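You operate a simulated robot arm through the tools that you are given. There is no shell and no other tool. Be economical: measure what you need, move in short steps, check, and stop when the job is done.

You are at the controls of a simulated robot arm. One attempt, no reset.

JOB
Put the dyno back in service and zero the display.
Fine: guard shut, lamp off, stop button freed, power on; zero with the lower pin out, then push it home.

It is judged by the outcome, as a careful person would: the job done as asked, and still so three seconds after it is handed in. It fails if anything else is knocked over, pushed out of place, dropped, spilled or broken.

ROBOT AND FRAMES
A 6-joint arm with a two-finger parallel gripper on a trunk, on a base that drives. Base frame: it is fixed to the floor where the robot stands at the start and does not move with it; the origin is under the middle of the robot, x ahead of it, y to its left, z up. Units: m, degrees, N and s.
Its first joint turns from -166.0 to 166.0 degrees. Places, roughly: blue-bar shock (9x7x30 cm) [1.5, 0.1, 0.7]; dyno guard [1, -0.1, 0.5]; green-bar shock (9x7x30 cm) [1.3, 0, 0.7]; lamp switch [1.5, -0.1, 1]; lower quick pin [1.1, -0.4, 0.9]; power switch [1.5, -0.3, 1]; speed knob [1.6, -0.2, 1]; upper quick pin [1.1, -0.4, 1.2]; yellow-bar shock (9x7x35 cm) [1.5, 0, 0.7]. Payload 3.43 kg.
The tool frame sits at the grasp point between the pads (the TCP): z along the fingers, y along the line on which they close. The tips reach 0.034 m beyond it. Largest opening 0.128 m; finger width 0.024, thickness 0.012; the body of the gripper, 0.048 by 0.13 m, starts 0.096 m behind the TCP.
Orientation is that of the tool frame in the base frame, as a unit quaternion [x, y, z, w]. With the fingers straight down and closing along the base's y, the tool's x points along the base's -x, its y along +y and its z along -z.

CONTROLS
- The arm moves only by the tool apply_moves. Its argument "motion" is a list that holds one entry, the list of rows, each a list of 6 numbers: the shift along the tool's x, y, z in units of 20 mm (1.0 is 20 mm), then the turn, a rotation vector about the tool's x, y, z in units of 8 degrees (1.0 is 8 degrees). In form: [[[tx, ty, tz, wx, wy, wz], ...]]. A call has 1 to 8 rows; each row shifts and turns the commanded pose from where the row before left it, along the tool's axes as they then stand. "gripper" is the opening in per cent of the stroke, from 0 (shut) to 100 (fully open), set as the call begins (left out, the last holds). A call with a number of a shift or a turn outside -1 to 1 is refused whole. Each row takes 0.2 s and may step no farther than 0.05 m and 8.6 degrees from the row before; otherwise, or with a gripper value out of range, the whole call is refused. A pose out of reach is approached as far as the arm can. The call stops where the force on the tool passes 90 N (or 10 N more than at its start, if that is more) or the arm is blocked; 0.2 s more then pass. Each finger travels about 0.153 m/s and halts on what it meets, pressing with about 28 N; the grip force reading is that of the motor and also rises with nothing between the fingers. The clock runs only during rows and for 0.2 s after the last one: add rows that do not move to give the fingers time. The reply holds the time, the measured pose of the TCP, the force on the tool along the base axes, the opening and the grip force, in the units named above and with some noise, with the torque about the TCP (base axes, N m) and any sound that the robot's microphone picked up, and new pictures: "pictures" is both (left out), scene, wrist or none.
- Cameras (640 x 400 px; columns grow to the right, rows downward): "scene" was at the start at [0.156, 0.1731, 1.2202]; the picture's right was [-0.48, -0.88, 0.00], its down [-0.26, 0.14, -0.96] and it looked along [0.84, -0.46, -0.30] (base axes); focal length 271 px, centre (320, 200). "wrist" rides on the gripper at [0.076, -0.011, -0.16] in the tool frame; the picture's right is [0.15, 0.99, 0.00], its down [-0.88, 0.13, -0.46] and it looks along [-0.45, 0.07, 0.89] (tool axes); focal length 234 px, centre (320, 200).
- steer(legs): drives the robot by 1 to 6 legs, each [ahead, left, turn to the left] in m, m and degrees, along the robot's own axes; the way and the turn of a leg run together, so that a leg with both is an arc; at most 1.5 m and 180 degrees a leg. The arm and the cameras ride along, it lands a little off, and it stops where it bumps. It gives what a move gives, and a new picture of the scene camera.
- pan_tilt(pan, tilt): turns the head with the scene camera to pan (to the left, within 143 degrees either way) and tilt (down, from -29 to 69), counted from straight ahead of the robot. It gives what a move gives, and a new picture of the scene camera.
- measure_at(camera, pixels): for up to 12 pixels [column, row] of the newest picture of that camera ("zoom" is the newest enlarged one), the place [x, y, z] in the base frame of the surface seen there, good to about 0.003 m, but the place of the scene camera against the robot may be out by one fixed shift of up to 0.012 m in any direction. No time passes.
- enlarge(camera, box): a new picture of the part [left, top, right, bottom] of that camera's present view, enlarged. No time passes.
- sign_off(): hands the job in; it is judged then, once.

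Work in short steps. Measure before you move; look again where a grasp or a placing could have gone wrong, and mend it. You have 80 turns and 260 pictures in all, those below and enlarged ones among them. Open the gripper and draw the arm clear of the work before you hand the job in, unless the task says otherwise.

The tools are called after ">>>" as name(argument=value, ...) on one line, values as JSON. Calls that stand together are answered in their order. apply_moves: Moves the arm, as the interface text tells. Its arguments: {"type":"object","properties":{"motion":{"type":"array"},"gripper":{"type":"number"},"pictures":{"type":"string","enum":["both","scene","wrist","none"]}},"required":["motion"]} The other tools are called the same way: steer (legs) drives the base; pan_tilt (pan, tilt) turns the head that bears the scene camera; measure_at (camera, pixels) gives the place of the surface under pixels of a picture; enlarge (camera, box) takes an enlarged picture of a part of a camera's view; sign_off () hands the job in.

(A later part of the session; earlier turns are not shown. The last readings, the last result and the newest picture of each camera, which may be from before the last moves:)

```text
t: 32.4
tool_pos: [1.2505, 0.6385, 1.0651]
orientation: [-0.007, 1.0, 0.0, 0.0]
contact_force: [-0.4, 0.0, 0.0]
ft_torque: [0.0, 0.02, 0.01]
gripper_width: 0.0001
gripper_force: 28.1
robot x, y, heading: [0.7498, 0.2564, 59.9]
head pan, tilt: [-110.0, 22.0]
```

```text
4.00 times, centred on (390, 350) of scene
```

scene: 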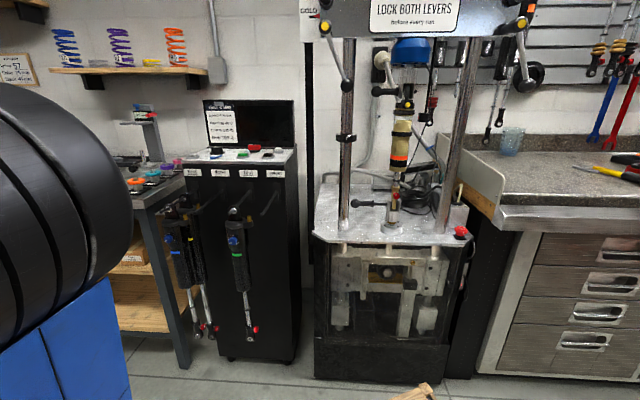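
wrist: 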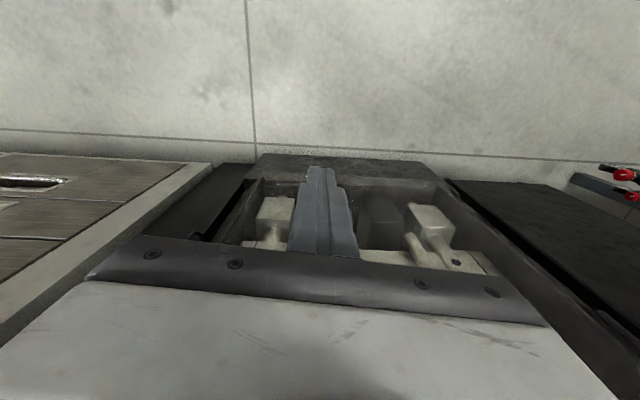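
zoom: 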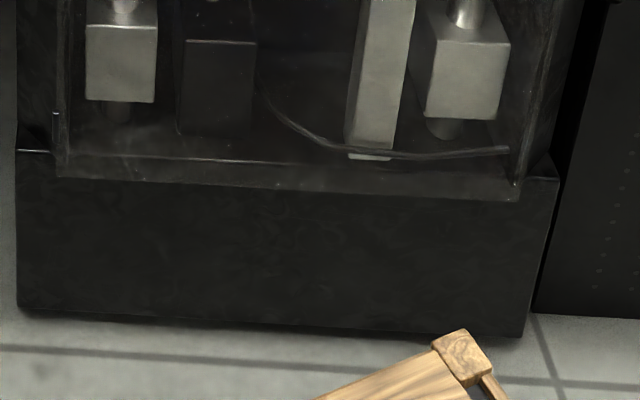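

The guard's face measures flush (about 1 cm in front of the frame, panel thickness), I'll confirm it with a push on the knob later. Next I swing the arm over to the console, first aligning the gripper with the console (53.6°) and rising a little.

>>> apply_moves(motion=[[[0, 0, -0.5, 0, 0, 0.957], [0, 0, -0.5, 0, 0, 0.957], [0, 0, -0.5, 0, 0, 0.957], [0, 0, -0.5, 0, 0, 0.957], [0, 0, -0.5, 0, 0, 0.957], [0, 0, -0.5, 0, 0, 0.957], [0, 0, -0.5, 0, 0, 0.957], [-1, -0.415, 0, 0, 0, 0]]], pictures="none")

>>> apply_moves(motion=[[[-1, -0.415, 0, 0, 0, 0], [-1, -0.415, 0, 0, 0, 0], [-1, -0.415, 0, 0, 0, 0], [-1, -0.415, 0, 0, 0, 0], [-1, -0.415, 0, 0, 0, 0], [-1, -0.415, 0, 0, 0, 0], [-1, -0.415, 0, 0, 0, 0], [-1, -0.415, 0, 0, 0, 0]]], pictures="none")

>>> apply_moves(motion=[[[-1, -0.415, 0, 0, 0, 0], [-1, -0.415, 0, 0, 0, 0], [-1, -0.415, 0, 0, 0, 0], [-1, -0.415, 0, 0, 0, 0], [-1, -0.415, 0, 0, 0, 0], [-1, -0.415, 0, 0, 0, 0], [-1, -0.415, 0, 0, 0, 0], [-1, -0.415, 0, 0, 0, 0]]], pictures="both")

```text
t: 34.2
tool_pos: [1.2564, 0.6184, 1.1368]
orientation: [0.446, 0.895, 0.0, 0.0]
contact_force: [0.1, -0.1, -0.1]
ft_torque: [0.02, 0.03, 0.01]
gripper_width: 0.0
gripper_force: 28.1
robot x, y, heading: [0.7489, 0.2528, 59.6]
head pan, tilt: [-110.0, 22.0]
```

```text
t: 36.0
tool_pos: [1.301, 0.4512, 1.1354]
orientation: [0.445, 0.896, 0.0, -0.001]
contact_force: [0.3, -0.1, 0.7]
ft_torque: [0.02, 0.01, 0.04]
gripper_width: 0.0001
gripper_force: 28.0
robot x, y, heading: [0.7552, 0.2586, 60.0]
head pan, tilt: [-110.0, 22.0]
```

```text
t: 37.8
tool_pos: [1.3439, 0.2824, 1.1363]
orientation: [0.446, 0.895, 0.0, 0.0]
contact_force: [-0.5, 1.3, 0.0]
ft_torque: [-0.01, -0.03, 0.0]
gripper_width: 0.0
gripper_force: 27.3
robot x, y, heading: [0.7473, 0.2538, 59.9]
head pan, tilt: [-110.0, 22.0]
```

scene: 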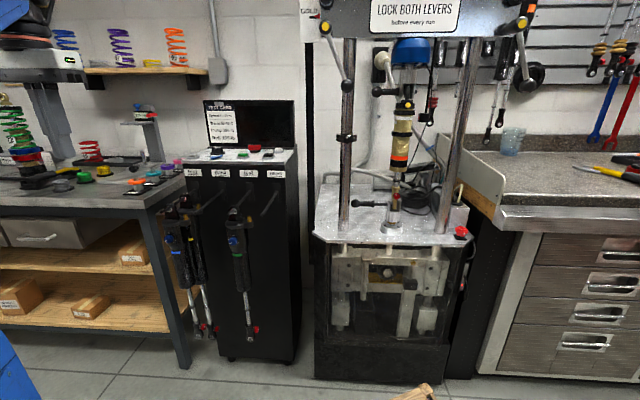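
wrist: 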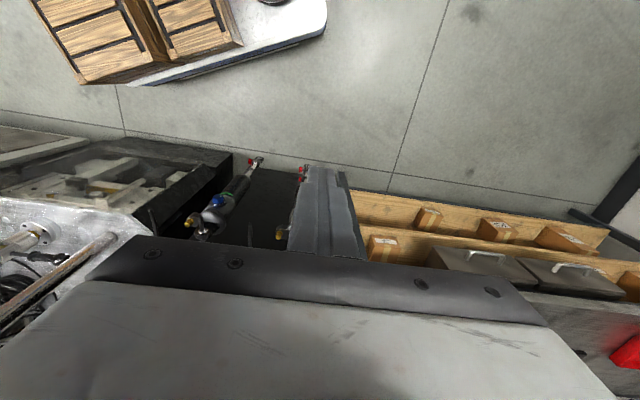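

Path clear; I continue to the console.

>>> apply_moves(motion=[[[-1, -0.415, 0, 0, 0, 0], [-1, -0.415, 0, 0, 0, 0], [-1, -0.415, 0, 0, 0, 0], [-1, -0.415, 0, 0, 0, 0], [-1, -0.415, 0, 0, 0, 0], [-1, -0.415, 0, 0, 0, 0], [-1, -0.415, 0, 0, 0, 0], [-1, -0.415, 0, 0, 0, 0]]], pictures="none")

>>> apply_moves(motion=[[[-1, -0.415, 0, 0, 0, 0], [-1, -0.415, 0, 0, 0, 0], [-1, -0.415, 0, 0, 0, 0], [-1, -0.415, 0, 0, 0, 0], [-1, -0.415, 0, 0, 0, 0], [-1, -0.415, 0, 0, 0, 0], [-1, -0.415, 0, 0, 0, 0]]], pictures="both")

>>> enlarge(camera="scene", box=[160, 90, 320, 190])

```text
t: 39.6
tool_pos: [1.3877, 0.1154, 1.1377]
orientation: [0.445, 0.896, 0.0, 0.001]
contact_force: [-0.8, -0.4, -0.4]
ft_torque: [-0.07, -0.01, 0.01]
gripper_width: 0.0
gripper_force: 27.6
robot x, y, heading: [0.7505, 0.2535, 59.8]
head pan, tilt: [-110.0, 22.0]
```

```text
t: 41.2
tool_pos: [1.4207, -0.0256, 1.1155]
orientation: [0.445, 0.895, 0.0, 0.004]
contact_force: [0.4, 0.2, 0.4]
ft_torque: [-0.04, -0.03, -0.01]
gripper_width: 0.0001
gripper_force: 28.2
out of reach, approached as far as the arm can: row 5, 6, 7
robot x, y, heading: [0.7492, 0.2542, 59.8]
head pan, tilt: [-110.0, 22.0]
```

scene: 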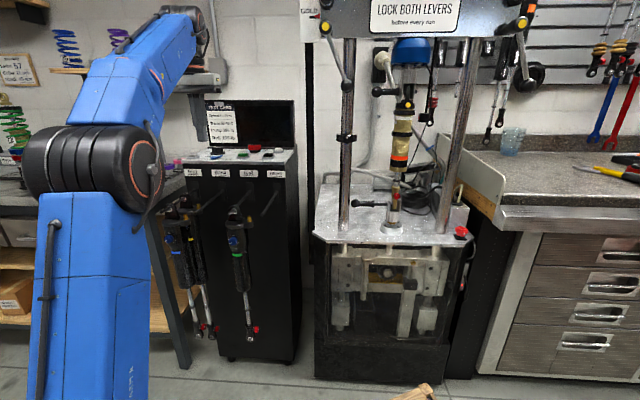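
wrist: 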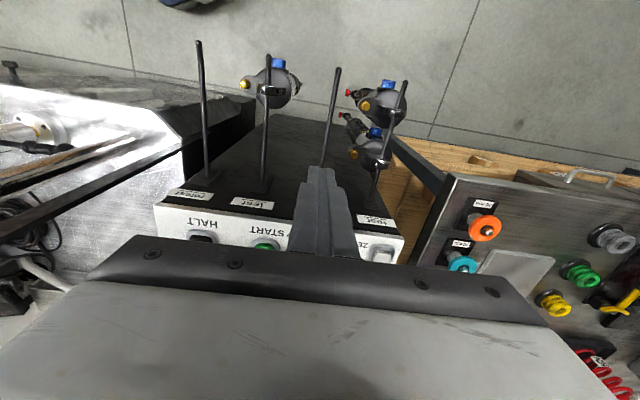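

```text
4.00 times, centred on (240, 140) of scene
```

zoom: 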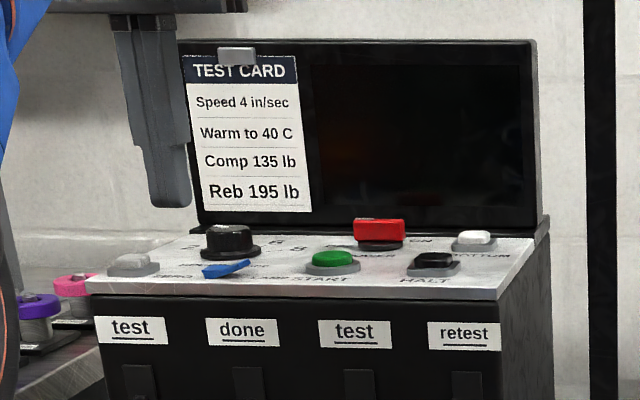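

The reach ran out at this height (0.73 m from the axis). I pull back a little and drive the base about 0.18 m closer to the console; its foot stays clear below the hanging shocks.

>>> apply_moves(motion=[[[1, 0, 0, 0, 0, 0], [1, 0, 0, 0, 0, 0], [1, 0, 0, 0, 0, 0], [1, 0, 0, 0, 0, 0], [1, 0, 0, 0, 0, 0], [1, 0, 0, 0, 0, 0]]], pictures="none")

>>> steer(legs=[[0.04, -0.175, 0]])

>>> enlarge(camera="scene", box=[160, 90, 320, 190])

```text
t: 42.6
tool_pos: [1.349, 0.0704, 1.1152]
orientation: [0.445, 0.896, 0.0, 0.001]
contact_force: [0.0, 0.0, -0.4]
ft_torque: [0.04, 0.0, 0.0]
gripper_width: 0.0
gripper_force: 28.0
robot x, y, heading: [0.7492, 0.2516, 59.7]
head pan, tilt: [-110.0, 22.0]
```

```text
t: 44.1
tool_pos: [1.5185, 0.0161, 1.1156]
orientation: [0.446, 0.895, 0.0, -0.001]
contact_force: [-0.6, 0.2, -1.5]
ft_torque: [0.01, -0.04, 0.0]
gripper_width: 0.0
gripper_force: 28.2
robot x, y, heading: [0.9217, 0.2027, 59.6]
head pan, tilt: [-110.0, 22.0]
```

scene: 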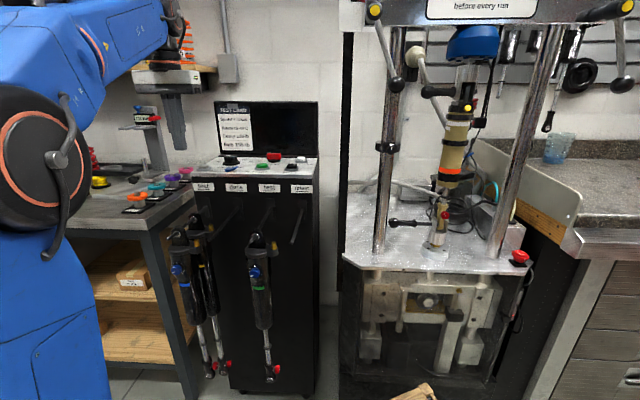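

```text
4.00 times, centred on (240, 140) of scene
```

zoom: 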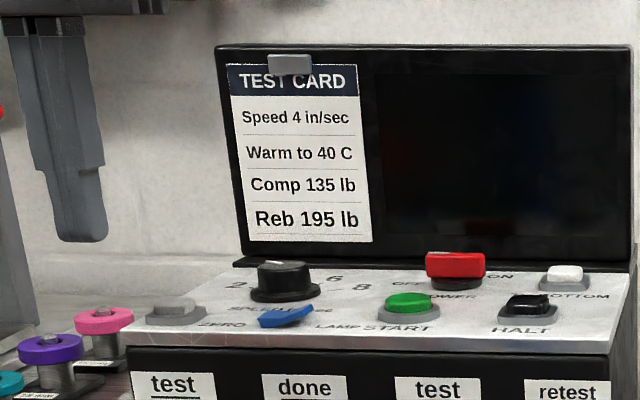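

Good view. I measure the controls and, for calibration, the fingertip (zoom (80,235)).

>>> measure_at(camera="zoom", pixels=[[80, 233], [72, 225], [95, 225], [173, 308], [270, 320], [302, 309], [285, 315], [440, 268], [475, 268], [455, 258], [283, 268], [530, 308]])

>>> enlarge(camera="scene", box=[216, 150, 256, 175])

>>> enlarge(camera="scene", box=[256, 146, 304, 176])

>>> enlarge(camera="scene", box=[500, 240, 540, 265])

```text
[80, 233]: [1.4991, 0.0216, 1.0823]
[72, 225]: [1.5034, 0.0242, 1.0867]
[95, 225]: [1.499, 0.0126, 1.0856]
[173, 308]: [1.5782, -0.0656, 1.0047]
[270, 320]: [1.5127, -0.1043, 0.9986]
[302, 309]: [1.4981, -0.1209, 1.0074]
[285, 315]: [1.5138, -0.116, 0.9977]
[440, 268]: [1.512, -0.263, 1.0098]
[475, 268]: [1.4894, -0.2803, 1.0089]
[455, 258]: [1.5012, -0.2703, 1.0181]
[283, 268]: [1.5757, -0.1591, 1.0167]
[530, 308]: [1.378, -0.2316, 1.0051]
```

```text
16.00 times, centred on (236, 162) of scene
```

zoom: 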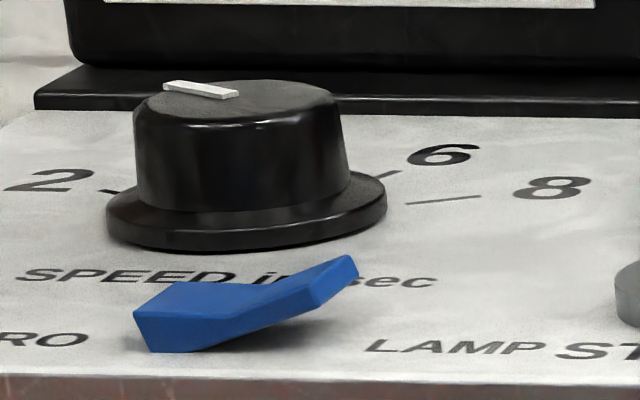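

```text
13.33 times, centred on (280, 161) of scene
```

zoom: 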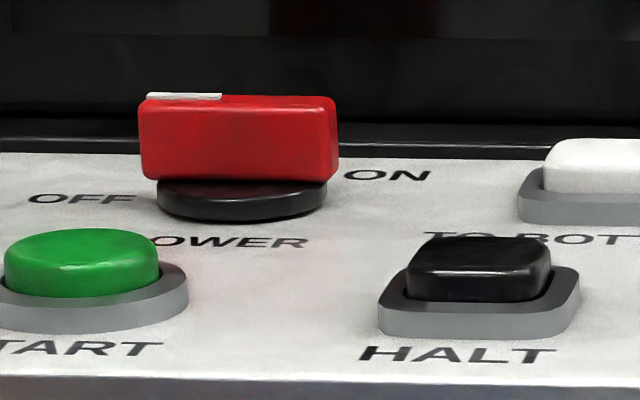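

```text
16.00 times, centred on (520, 252) of scene
```

zoom: 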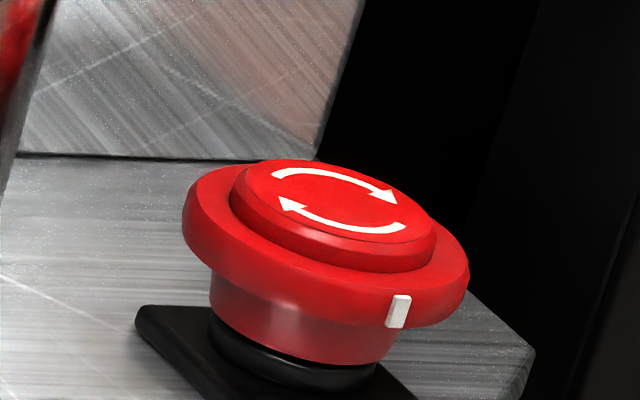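

The e-stop's arrows are clockwise; the power selector's white mark is at OFF; the lamp rocker's right end is raised. Fingertip calibration gives a scene shift of about (+0.009, +0.007, 0). I move above the raised right end of the lamp rocker, at TCP (1.494, -0.118).

>>> apply_moves(motion=[[[-0.934, -0.992, 0, 0, 0, 0], [-0.934, -0.992, 0, 0, 0, 0], [-0.934, -0.992, 0.3, 0, 0, 0], [-0.934, -0.992, 0.8, 0, 0, 0], [-0.934, -0.992, 0.9, 0, 0, 0]]], pictures="both")

>>> enlarge(camera="scene", box=[208, 130, 304, 190])

>>> enlarge(camera="wrist", box=[160, 160, 480, 300])

```text
t: 45.3
tool_pos: [1.4954, -0.117, 1.0776]
orientation: [0.446, 0.895, 0.0, 0.0]
contact_force: [-0.1, 0.3, 0.2]
ft_torque: [-0.04, -0.06, -0.02]
gripper_width: 0.0
gripper_force: 27.6
robot x, y, heading: [0.9208, 0.2015, 59.6]
head pan, tilt: [-110.0, 22.0]
```

scene: 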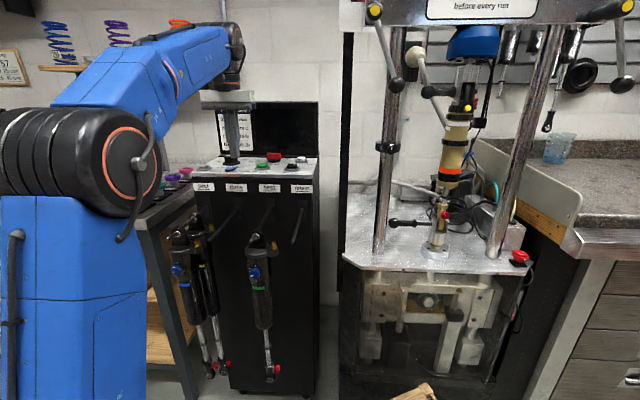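
wrist: 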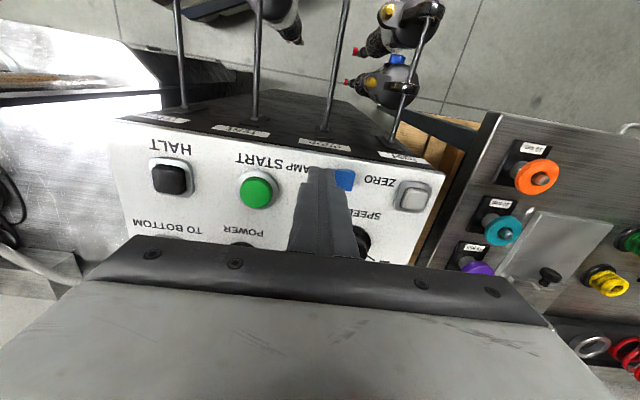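

```text
6.67 times, centred on (256, 160) of scene
```

zoom: 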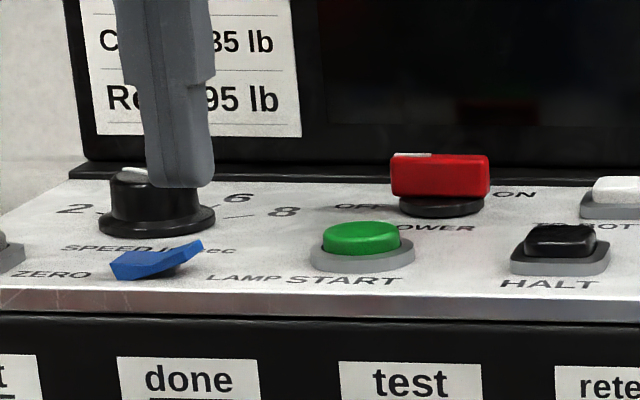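

```text
2.00 times, centred on (320, 230) of wrist
```

zoom: 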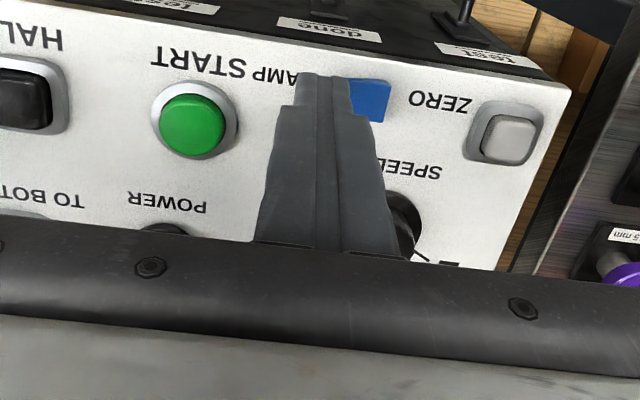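

With the wrist camera I measure the visible half of the rocker, ZERO and START, more exactly.

>>> measure_at(camera="wrist", pixels=[[340, 173], [352, 173], [345, 187], [338, 186], [411, 199], [258, 189], [242, 243], [365, 240], [305, 165], [400, 180]])

>>> measure_at(camera="scene", pixels=[[233, 168], [228, 170], [237, 166], [235, 155], [262, 165]])

```text
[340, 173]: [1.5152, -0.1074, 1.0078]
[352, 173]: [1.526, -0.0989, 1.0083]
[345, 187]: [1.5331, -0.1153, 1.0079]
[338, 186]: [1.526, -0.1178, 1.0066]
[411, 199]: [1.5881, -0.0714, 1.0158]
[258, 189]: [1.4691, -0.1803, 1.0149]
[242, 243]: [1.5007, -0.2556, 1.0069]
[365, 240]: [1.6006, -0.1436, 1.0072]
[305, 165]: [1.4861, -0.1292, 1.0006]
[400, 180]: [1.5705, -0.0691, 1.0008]
```

```text
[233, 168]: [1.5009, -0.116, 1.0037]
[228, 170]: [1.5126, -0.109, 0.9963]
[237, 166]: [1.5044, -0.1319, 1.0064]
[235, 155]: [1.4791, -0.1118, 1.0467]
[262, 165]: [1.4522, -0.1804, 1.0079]
```

True plate height is 1.001, rocker left half top 1.008, its line near (1.514,-0.119) pivot. I shift to (1.496, -0.132) and press down on the raised end gently.

>>> apply_moves(motion=[[[-0.63, -0.4, 0, 0, 0, 0], [0, 0, 0.6, 0, 0, 0], [0, 0, 0.5, 0, 0, 0], [0, 0, 0.25, 0, 0, 0], [0, 0, 0.25, 0, 0, 0]]], pictures="both")

>>> enlarge(camera="scene", box=[208, 140, 272, 180])

```text
t: 46.5
tool_pos: [1.4966, -0.1321, 1.0427]
orientation: [0.446, 0.895, 0.0, 0.0]
contact_force: [-0.2, -0.3, -0.3]
ft_torque: [-0.02, -0.02, -0.01]
gripper_width: 0.0
gripper_force: 27.8
robot x, y, heading: [0.9183, 0.2014, 59.9]
head pan, tilt: [-110.0, 22.0]
```

scene: 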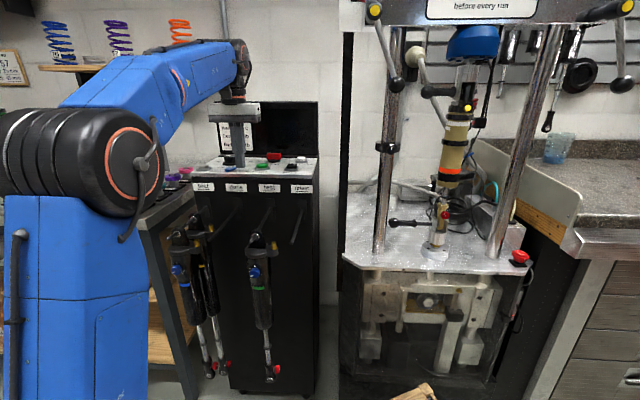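
wrist: 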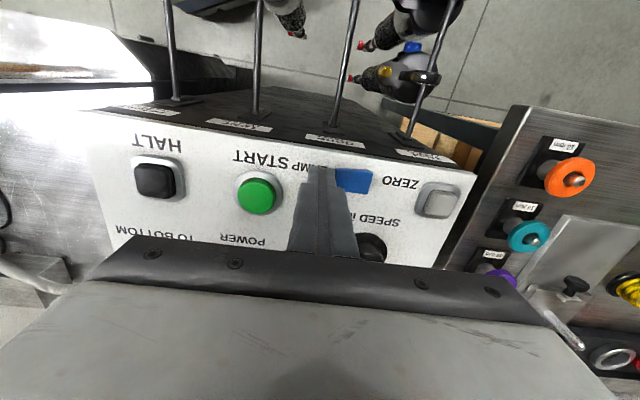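

```text
10.00 times, centred on (240, 160) of scene
```

zoom: 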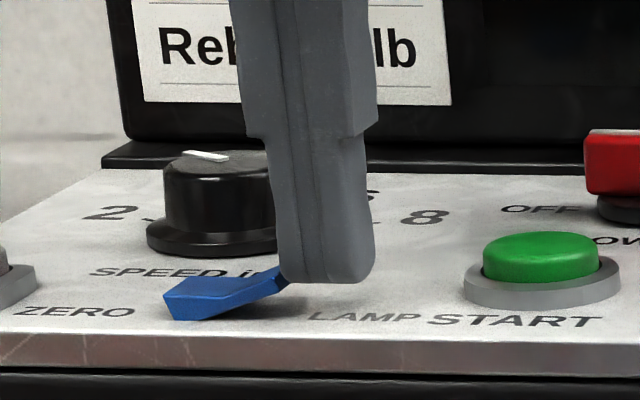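

The fingertip is just past the rocker's right end. I rise, shift 14 mm left along the console, and press again.

>>> apply_moves(motion=[[[0, 0, -1, 0, 0, 0], [0.1, 0.65, 0, 0, 0, 0], [0, 0, 0.5, 0, 0, 0], [0, 0, 0.3, 0, 0, 0], [0, 0, 0.2, 0, 0, 0], [0, 0, 0.1, 0, 0, 0], [0, 0, 0, 0, 0, 0]]], pictures="scene")

>>> enlarge(camera="scene", box=[208, 140, 272, 180])

```text
t: 48.1
tool_pos: [1.5054, -0.123, 1.0445]
orientation: [0.445, 0.896, -0.001, 0.002]
contact_force: [-1.3, -17.4, 36.5]
ft_torque: [-0.36, -0.28, -0.14]
gripper_width: 0.0002
gripper_force: 28.3
robot x, y, heading: [0.9205, 0.2011, 59.5]
head pan, tilt: [-110.0, 22.0]
heard: click
```

scene: 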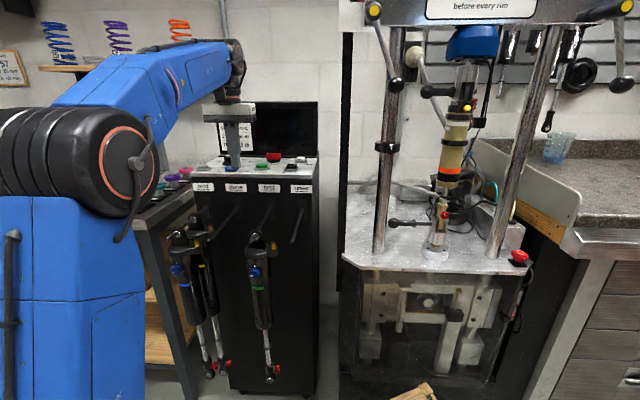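

```text
10.00 times, centred on (240, 160) of scene
```

zoom: 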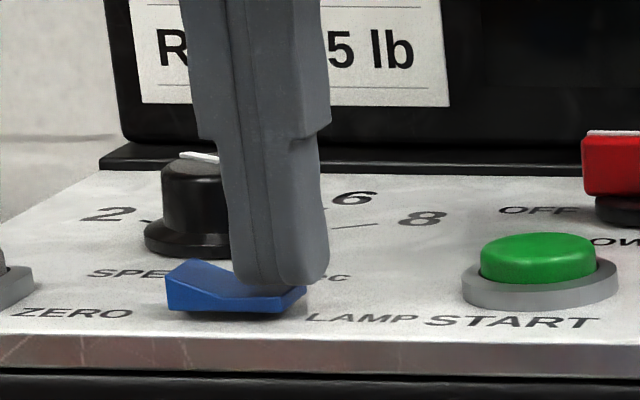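

A click, and the rocker has flipped (left end now up). I raise and look for the lamp's state.

>>> apply_moves(motion=[[[0, 0, -1, 0, 0, 0], [0, 0, -1, 0, 0, 0], [0, 0, -1, 0, 0, 0]]], pictures="both")

>>> enlarge(camera="scene", box=[340, 150, 532, 270])

>>> enlarge(camera="scene", box=[340, 0, 564, 140])

>>> enlarge(camera="scene", box=[216, 150, 256, 175])

```text
t: 48.9
tool_pos: [1.5059, -0.1225, 1.1015]
orientation: [0.446, 0.895, 0.0, 0.001]
contact_force: [-0.1, 0.4, 0.6]
ft_torque: [0.0, 0.02, -0.04]
gripper_width: 0.0
gripper_force: 28.3
robot x, y, heading: [0.9179, 0.2014, 59.8]
head pan, tilt: [-110.0, 22.0]
```

scene: 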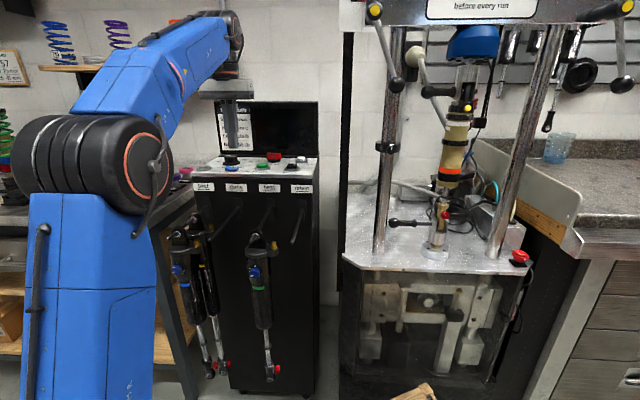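
wrist: 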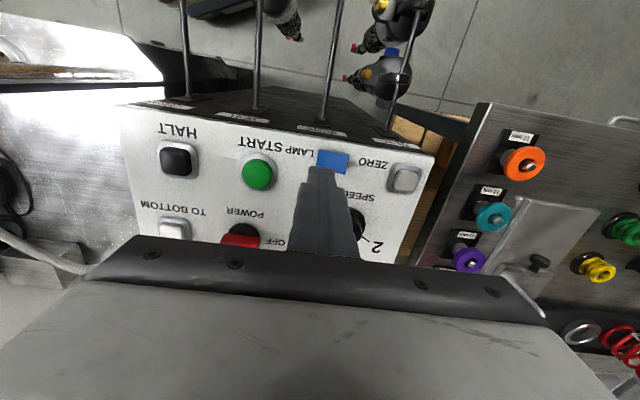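

```text
3.33 times, centred on (436, 210) of scene
```

zoom: 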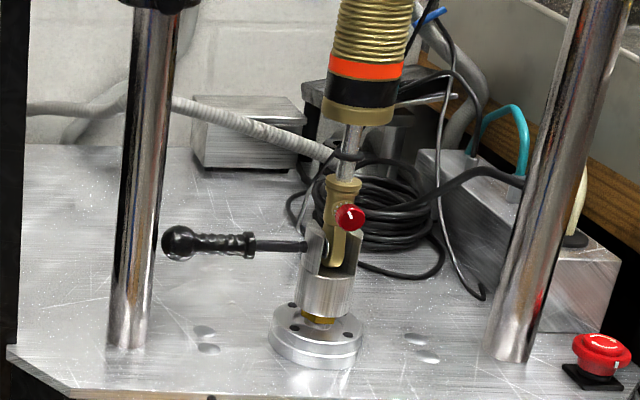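

```text
2.86 times, centred on (452, 70) of scene
```

zoom: 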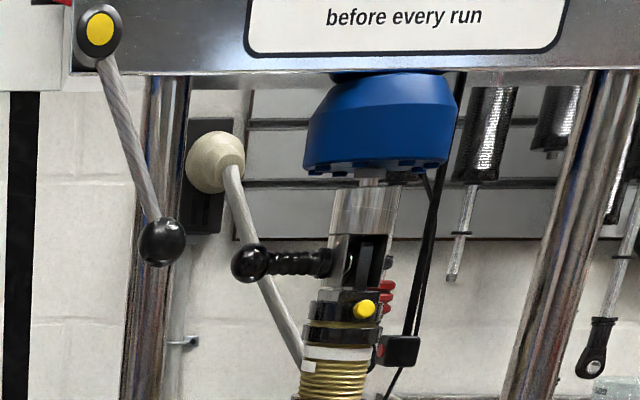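

```text
16.00 times, centred on (236, 162) of scene
```

zoom: 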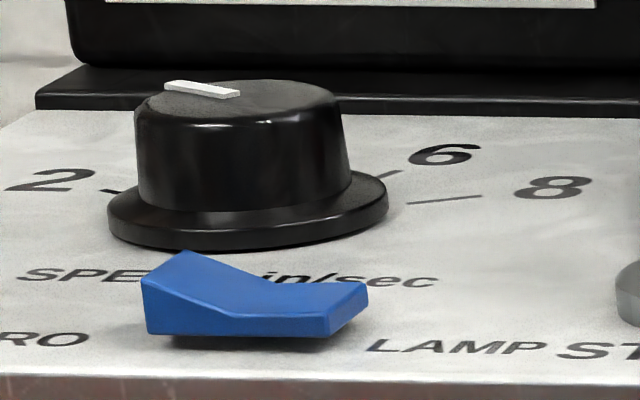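

The rocker's state changed, but I want to be sure which way is off. I look up at the dyno's head for a lamp.

>>> pan_tilt(pan=-118, tilt=-18)

>>> pan_tilt(pan=-80, tilt=-5)

```text
t: 50.0
tool_pos: [1.506, -0.1221, 1.1018]
orientation: [0.445, 0.895, 0.001, 0.0]
contact_force: [-0.7, 0.4, -0.4]
ft_torque: [0.0, -0.02, 0.03]
gripper_width: 0.0
gripper_force: 27.7
robot x, y, heading: [0.9202, 0.2018, 59.8]
head pan, tilt: [-118.0, -18.0]
```

scene: 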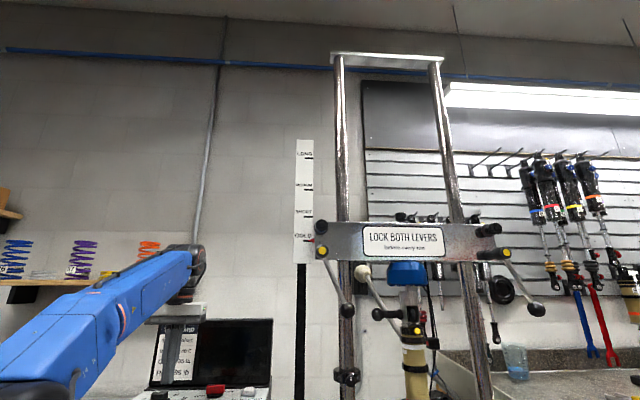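

```text
t: 51.0
tool_pos: [1.5041, -0.1232, 1.1006]
orientation: [0.445, 0.895, 0.001, 0.001]
contact_force: [0.0, 0.1, 0.7]
ft_torque: [0.02, 0.0, 0.02]
gripper_width: 0.0001
gripper_force: 27.7
robot x, y, heading: [0.9196, 0.2001, 59.7]
head pan, tilt: [-80.0, -5.0]
```

scene: 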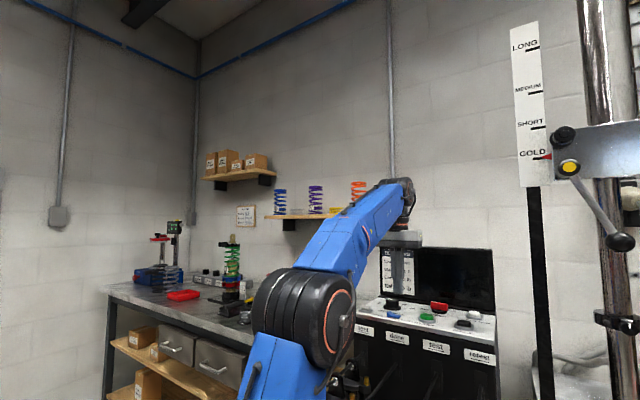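

I look again at the strip light and the beige dome near the dyno head.

>>> pan_tilt(pan=-122, tilt=-8)

>>> enlarge(camera="scene", box=[400, 80, 640, 230])

>>> enlarge(camera="scene", box=[280, 270, 472, 390])

```text
t: 52.1
tool_pos: [1.5054, -0.1234, 1.1018]
orientation: [0.445, 0.896, 0.0, 0.0]
contact_force: [-0.4, 0.8, 1.0]
ft_torque: [0.03, 0.04, -0.01]
gripper_width: 0.0002
gripper_force: 27.8
robot x, y, heading: [0.9212, 0.2041, 60.0]
head pan, tilt: [-122.0, -8.0]
```

scene: 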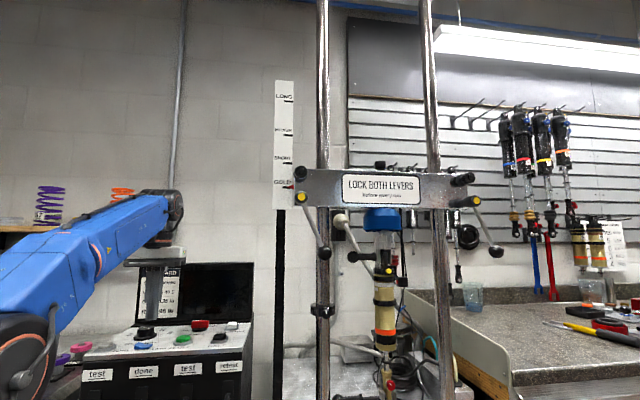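

```text
2.67 times, centred on (520, 155) of scene
```

zoom: 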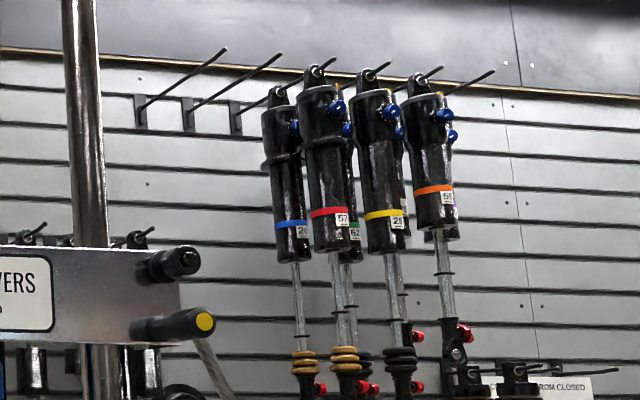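

```text
3.33 times, centred on (376, 330) of scene
```

zoom: 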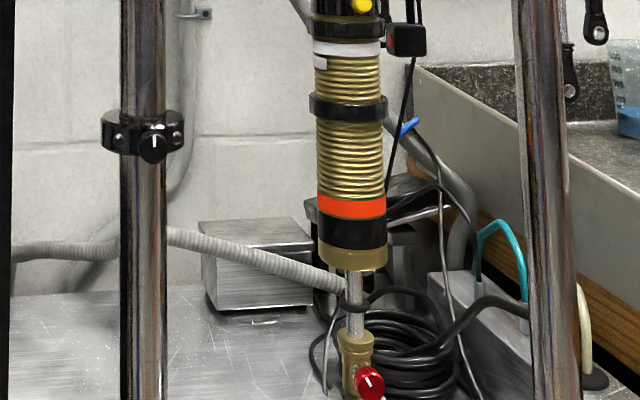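

The lamp light itself isn't discernible; I'll recheck once power is on. Now the stop button: I retract from the console and use the base to carry the arm round to the dyno's front.

>>> apply_moves(motion=[[[1, 0, -0.3, 0, 0, 0], [1, 0, -0.3, 0, 0, 0], [1, 0, 0, 0, 0, 0], [1, 0, 0, 0, 0, 0], [1, 0, 0, 0, 0, 0]]], pictures="none")

>>> steer(legs=[[-0.07, 0.214, 0], [0, 0, -58]])

>>> pan_tilt(pan=-65, tilt=30)

```text
t: 53.3
tool_pos: [1.4448, -0.0431, 1.1145]
orientation: [0.446, 0.895, 0.0, 0.0]
contact_force: [0.5, 0.1, -0.7]
ft_torque: [0.04, 0.01, -0.01]
gripper_width: 0.0003
gripper_force: 27.4
robot x, y, heading: [0.919, 0.2002, 59.6]
head pan, tilt: [-122.0, -8.0]
```

```text
t: 57.5
tool_pos: [0.774, -0.326, 1.1153]
orientation: [0.822, 0.569, 0.0, 0.0]
contact_force: [0.5, 0.6, -0.3]
ft_torque: [0.02, 0.02, 0.01]
gripper_width: 0.0002
gripper_force: 28.4
robot x, y, heading: [0.7051, 0.2495, 2.1]
head pan, tilt: [-122.0, -8.0]
```

scene: 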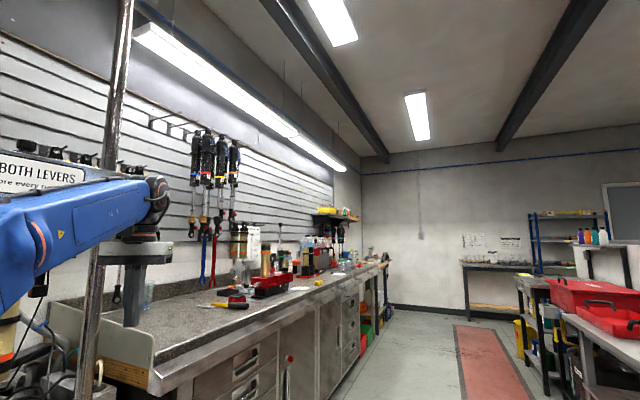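

```text
t: 58.8
tool_pos: [0.7747, -0.3253, 1.1154]
orientation: [0.822, 0.569, 0.001, 0.0]
contact_force: [-0.3, 0.1, 0.3]
ft_torque: [0.0, 0.0, -0.01]
gripper_width: 0.0
gripper_force: 27.9
robot x, y, heading: [0.6991, 0.249, 2.2]
head pan, tilt: [-65.0, 30.0]
```

scene: 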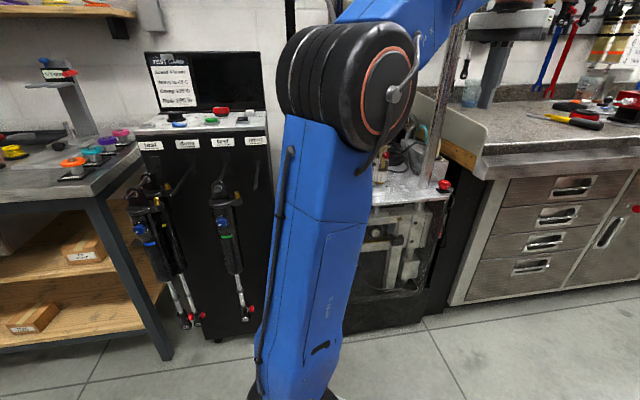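

The stop button is visible at (445,186) and the right rod at (435,140). I measure them before approaching.

>>> enlarge(camera="scene", box=[390, 130, 486, 230])

>>> measure_at(camera="scene", pixels=[[445, 183], [445, 188], [440, 186], [450, 186], [428, 172], [424, 172], [432, 172], [440, 160], [450, 145], [447, 194]])

```text
4.00 times, centred on (438, 180) of scene
```

zoom: 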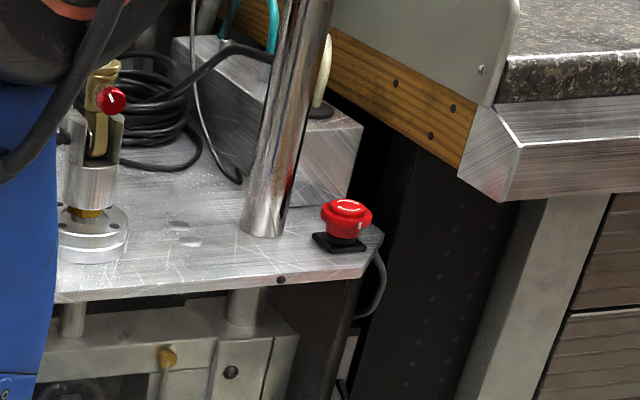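

```text
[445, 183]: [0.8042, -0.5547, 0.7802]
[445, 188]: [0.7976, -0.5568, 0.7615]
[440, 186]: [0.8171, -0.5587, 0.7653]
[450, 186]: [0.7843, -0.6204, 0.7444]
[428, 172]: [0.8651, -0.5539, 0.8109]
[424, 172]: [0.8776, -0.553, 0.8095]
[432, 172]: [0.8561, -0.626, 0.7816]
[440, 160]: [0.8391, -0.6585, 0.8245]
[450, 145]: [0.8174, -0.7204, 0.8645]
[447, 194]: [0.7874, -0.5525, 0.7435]
```

Button centre is near (0.813,-0.56,0.788) and the rod about 7 cm to its +x side, so I grip front-to-back. I open the gripper to 60 %, turn 29° and descend in front of the table before going in under the lever.

>>> apply_moves(motion=[[[0, 0, 1, 0, 0, 0.906], [0, 0, 1, 0, 0, 0.906], [0, 0, 1, 0, 0, 0.906], [0, 0, 1, 0, 0, 0.906], [0, 0, 1, 0, 0, 0], [0, 0, 1, 0, 0, 0], [0, 0, 1, 0, 0, 0], [0, 0, 1, 0, 0, 0]]], gripper=60, pictures="none")

>>> apply_moves(motion=[[[0, 0, 1, 0, 0, 0], [0, 0, 1, 0, 0, 0], [0, 0, 1, 0, 0, 0], [-0.6, 1, 0.5, 0, 0, 0], [-0.6, 1, 0, 0, 0, 0], [-0.6, 1, 0, 0, 0, 0], [-0.6, 1, 0, 0, 0, 0], [-0.6, 1, 0, 0, 0, 0]]], pictures="both")

```text
t: 60.6
tool_pos: [0.7732, -0.3275, 0.9531]
orientation: [0.938, 0.346, 0.0, 0.0]
contact_force: [0.0, -0.1, 0.2]
ft_torque: [0.03, -0.02, -0.04]
gripper_width: 0.0767
gripper_force: 0.1
robot x, y, heading: [0.6991, 0.2472, 2.1]
head pan, tilt: [-65.0, 30.0]
```

```text
t: 62.4
tool_pos: [0.7947, -0.4405, 0.8852]
orientation: [0.939, 0.345, -0.001, 0.0]
contact_force: [-0.5, 0.4, -0.1]
ft_torque: [0.01, -0.03, -0.03]
gripper_width: 0.0764
gripper_force: 0.0
robot x, y, heading: [0.6974, 0.2567, 2.1]
head pan, tilt: [-65.0, 30.0]
```

scene: 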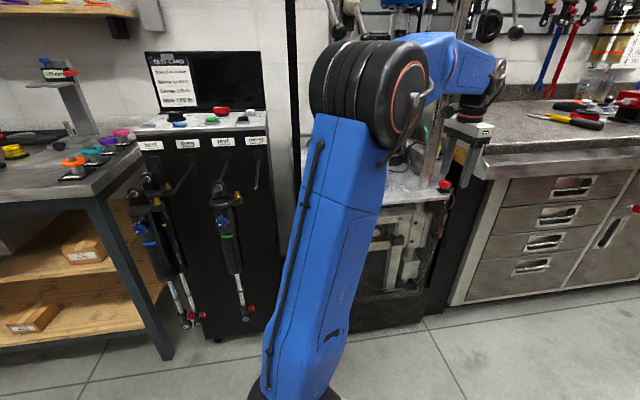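
wrist: 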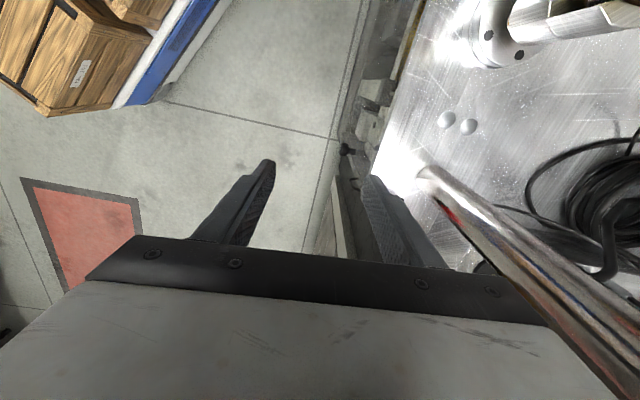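

I turn a further 16° to gain room beside the rod, then move over the button at constant height.

>>> apply_moves(motion=[[[0, 0, 0, 0, 0, 1], [0, 0, 0, 0, 0, 1], [-0.28, 0.95, 0, 0, 0, 0], [-0.28, 0.95, 0, 0, 0, 0], [-0.28, 0.95, 0, 0, 0, 0], [-0.28, 0.95, 0, 0, 0, 0], [-0.28, 0.95, 0, 0, 0, 0]]], pictures="both")

>>> enlarge(camera="wrist", box=[200, 130, 440, 280])

>>> enlarge(camera="scene", box=[390, 30, 518, 230])

```text
t: 64.0
tool_pos: [0.8067, -0.5388, 0.8854]
orientation: [0.977, 0.211, 0.0, 0.001]
contact_force: [-0.3, 0.6, -0.6]
ft_torque: [-0.05, 0.03, -0.01]
gripper_width: 0.0766
gripper_force: 0.1
robot x, y, heading: [0.6965, 0.249, 2.3]
head pan, tilt: [-65.0, 30.0]
```

scene: 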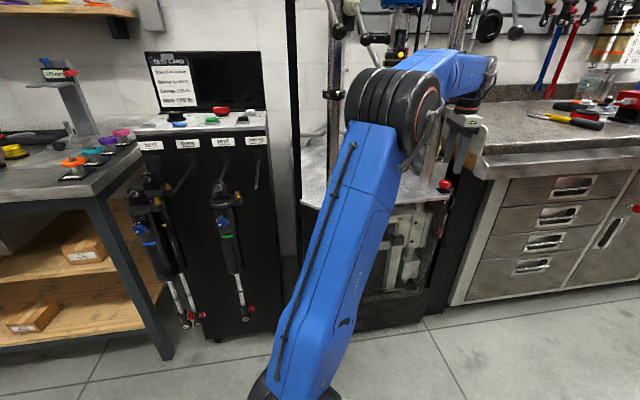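
wrist: 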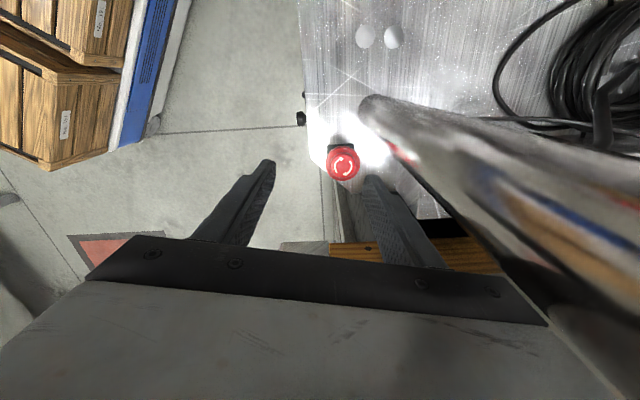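

```text
2.67 times, centred on (320, 205) of wrist
```

zoom: 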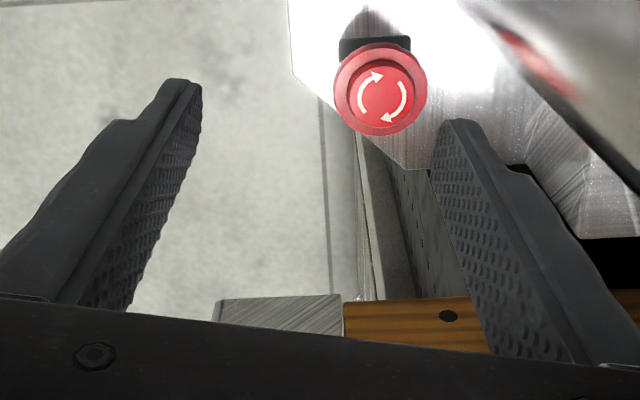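

```text
2.00 times, centred on (454, 130) of scene
```

zoom: 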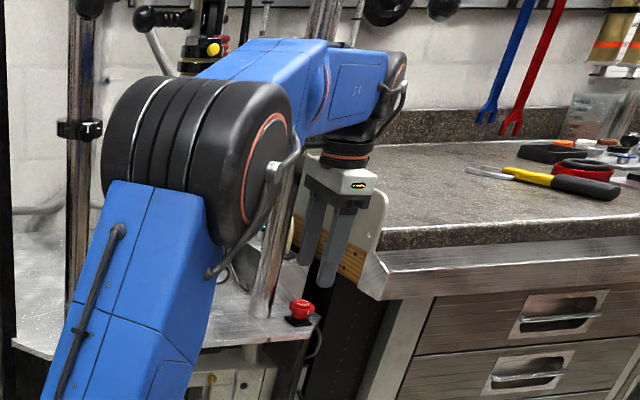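

The button is at wrist (343,163). The camera side of the gripper would sweep into the rod when turning clockwise, so I'll measure it now and then redo the approach with the gripper turned by 180°.

>>> measure_at(camera="wrist", pixels=[[343, 162], [333, 165], [352, 162], [341, 151], [345, 173], [330, 147], [362, 103], [385, 120]])

>>> apply_moves(motion=[[[0.28, -0.95, 0, 0, 0, 0], [0.28, -0.95, 0, 0, 0, 0], [0.28, -0.95, 0, 0, 0, 0], [0.28, -0.95, 0, 0, 0, 0], [0.28, -0.95, 0, 0, 0, 0], [0.28, -0.95, 0, 0, 0, 0], [0.28, -0.95, 0, 0, 0, 0], [0.28, -0.95, 0, 0, 0, 0]]], pictures="none")

>>> apply_moves(motion=[[[0, 0, 0, 0, 0, -1], [0, 0, 0, 0, 0, -1], [0, 0, 0, 0, 0, -1], [0, 0, 0, 0, 0, -1], [0, 0, 0, 0, 0, -1], [0, 0, 0, 0, 0, -1], [0, 0, 0, 0, 0, -1], [0, 0, 0, 0, 0, -1]]], pictures="none")

>>> apply_moves(motion=[[[0, 0, 0, 0, 0, -1], [0, 0, 0, 0, 0, -1], [0, 0, 0, 0, 0, -1], [0, 0, 0, 0, 0, -1], [0, 0, 0, 0, 0, -1], [0, 0, 0, 0, 0, -1], [0, 0, 0, 0, 0, -1], [0, 0, 0, 0, 0, -1]]], pictures="none")

>>> apply_moves(motion=[[[0, 0, 0, 0, 0, -1], [0, 0, 0, 0, 0, -1], [0, 0, 0, 0, 0, -1], [0, 0, 0, 0, 0, -1], [0, 0, 0, 0, 0, -1], [0, 0, 0, 0, 0, -1], [0, 0, 0, 0, 0, -0.5]]], pictures="both")

```text
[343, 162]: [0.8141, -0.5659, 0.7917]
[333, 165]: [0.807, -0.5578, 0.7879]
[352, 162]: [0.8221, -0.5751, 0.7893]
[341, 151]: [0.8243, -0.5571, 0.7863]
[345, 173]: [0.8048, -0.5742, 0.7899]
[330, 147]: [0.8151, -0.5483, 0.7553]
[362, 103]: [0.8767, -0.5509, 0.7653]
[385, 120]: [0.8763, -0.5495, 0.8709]
```

```text
t: 65.8
tool_pos: [0.7843, -0.3815, 0.8848]
orientation: [0.977, 0.211, 0.0, 0.0]
contact_force: [-0.8, -0.2, -0.7]
ft_torque: [0.02, 0.02, -0.02]
gripper_width: 0.0766
gripper_force: 0.0
robot x, y, heading: [0.6971, 0.2499, 1.8]
head pan, tilt: [-65.0, 30.0]
```

```text
t: 67.6
tool_pos: [0.7851, -0.3812, 0.8844]
orientation: [0.716, 0.698, 0.0, 0.0]
contact_force: [-0.5, 0.3, -0.3]
ft_torque: [0.04, 0.0, -0.01]
gripper_width: 0.0769
gripper_force: 0.0
robot x, y, heading: [0.7005, 0.2522, 2.1]
head pan, tilt: [-65.0, 30.0]
```

```text
t: 69.4
tool_pos: [0.7846, -0.3815, 0.8848]
orientation: [0.238, 0.971, 0.001, 0.0]
contact_force: [-0.1, 0.1, 0.4]
ft_torque: [0.03, 0.04, 0.0]
gripper_width: 0.0767
gripper_force: 0.0
robot x, y, heading: [0.7017, 0.2499, 2.0]
head pan, tilt: [-65.0, 30.0]
```

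```text
t: 71.0
tool_pos: [0.7839, -0.3817, 0.8853]
orientation: [-0.212, 0.977, 0.0, 0.0]
contact_force: [-0.1, 0.0, -0.3]
ft_torque: [0.02, 0.03, 0.02]
gripper_width: 0.0768
gripper_force: 0.0
robot x, y, heading: [0.701, 0.2445, 2.1]
head pan, tilt: [-65.0, 30.0]
```

scene: 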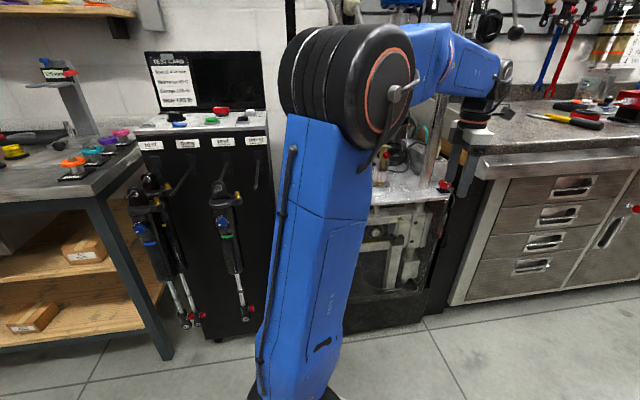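
wrist: 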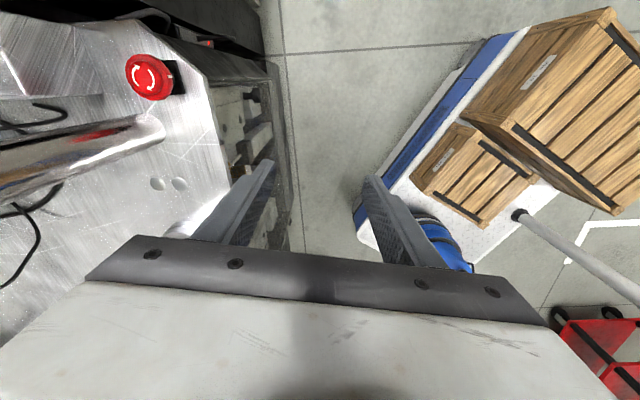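

Camera now on the clear side; the button's centre is (0.814,-0.566), top 0.791. I move over it at constant height.

>>> apply_moves(motion=[[[0.27, -1, 0, 0, 0, 0], [0.27, -1, 0, 0, 0, 0], [0.27, -1, 0, 0, 0, 0], [0.27, -1, 0, 0, 0, 0], [0.27, -1, 0, 0, 0, 0], [0.27, -1, 0, 0, 0, 0], [0.27, -1, 0, 0, 0, 0], [0.27, -1, 0, 0, 0, 0]]], pictures="none")

>>> apply_moves(motion=[[[0.27, -1, 0, 0, 0, 0], [0, 0, 0.5, 0, 0, 0]]], pictures="wrist")

>>> enlarge(camera="wrist", box=[200, 120, 440, 270])

```text
t: 72.8
tool_pos: [0.8115, -0.5456, 0.8848]
orientation: [-0.211, 0.977, 0.001, 0.0]
contact_force: [0.7, -0.5, 0.1]
ft_torque: [-0.02, -0.04, 0.01]
gripper_width: 0.077
gripper_force: 0.0
robot x, y, heading: [0.7016, 0.2489, 1.8]
head pan, tilt: [-65.0, 30.0]
```

```text
t: 73.4
tool_pos: [0.8148, -0.5647, 0.877]
orientation: [-0.211, 0.977, 0.0, -0.001]
contact_force: [-17.5, 6.7, 11.7]
ft_torque: [-0.68, -2.21, 0.42]
gripper_width: 0.0769
gripper_force: 0.0
robot x, y, heading: [0.6991, 0.249, 2.1]
head pan, tilt: [-65.0, 30.0]
```

wrist: 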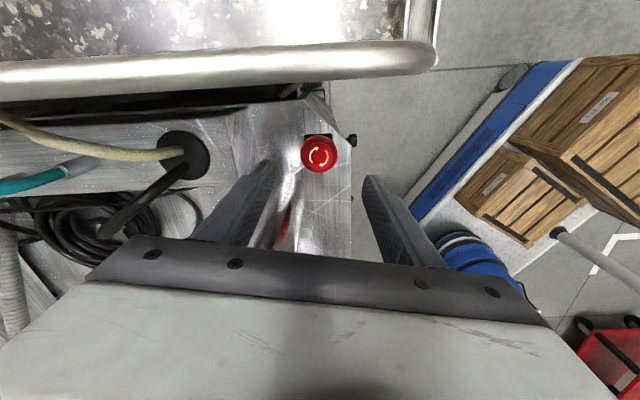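

```text
2.67 times, centred on (320, 195) of wrist
```

zoom: 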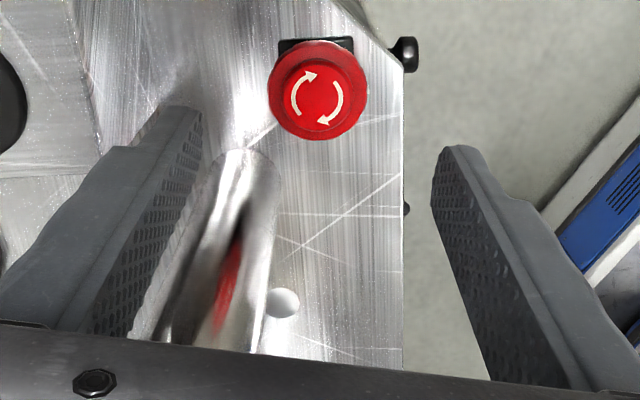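

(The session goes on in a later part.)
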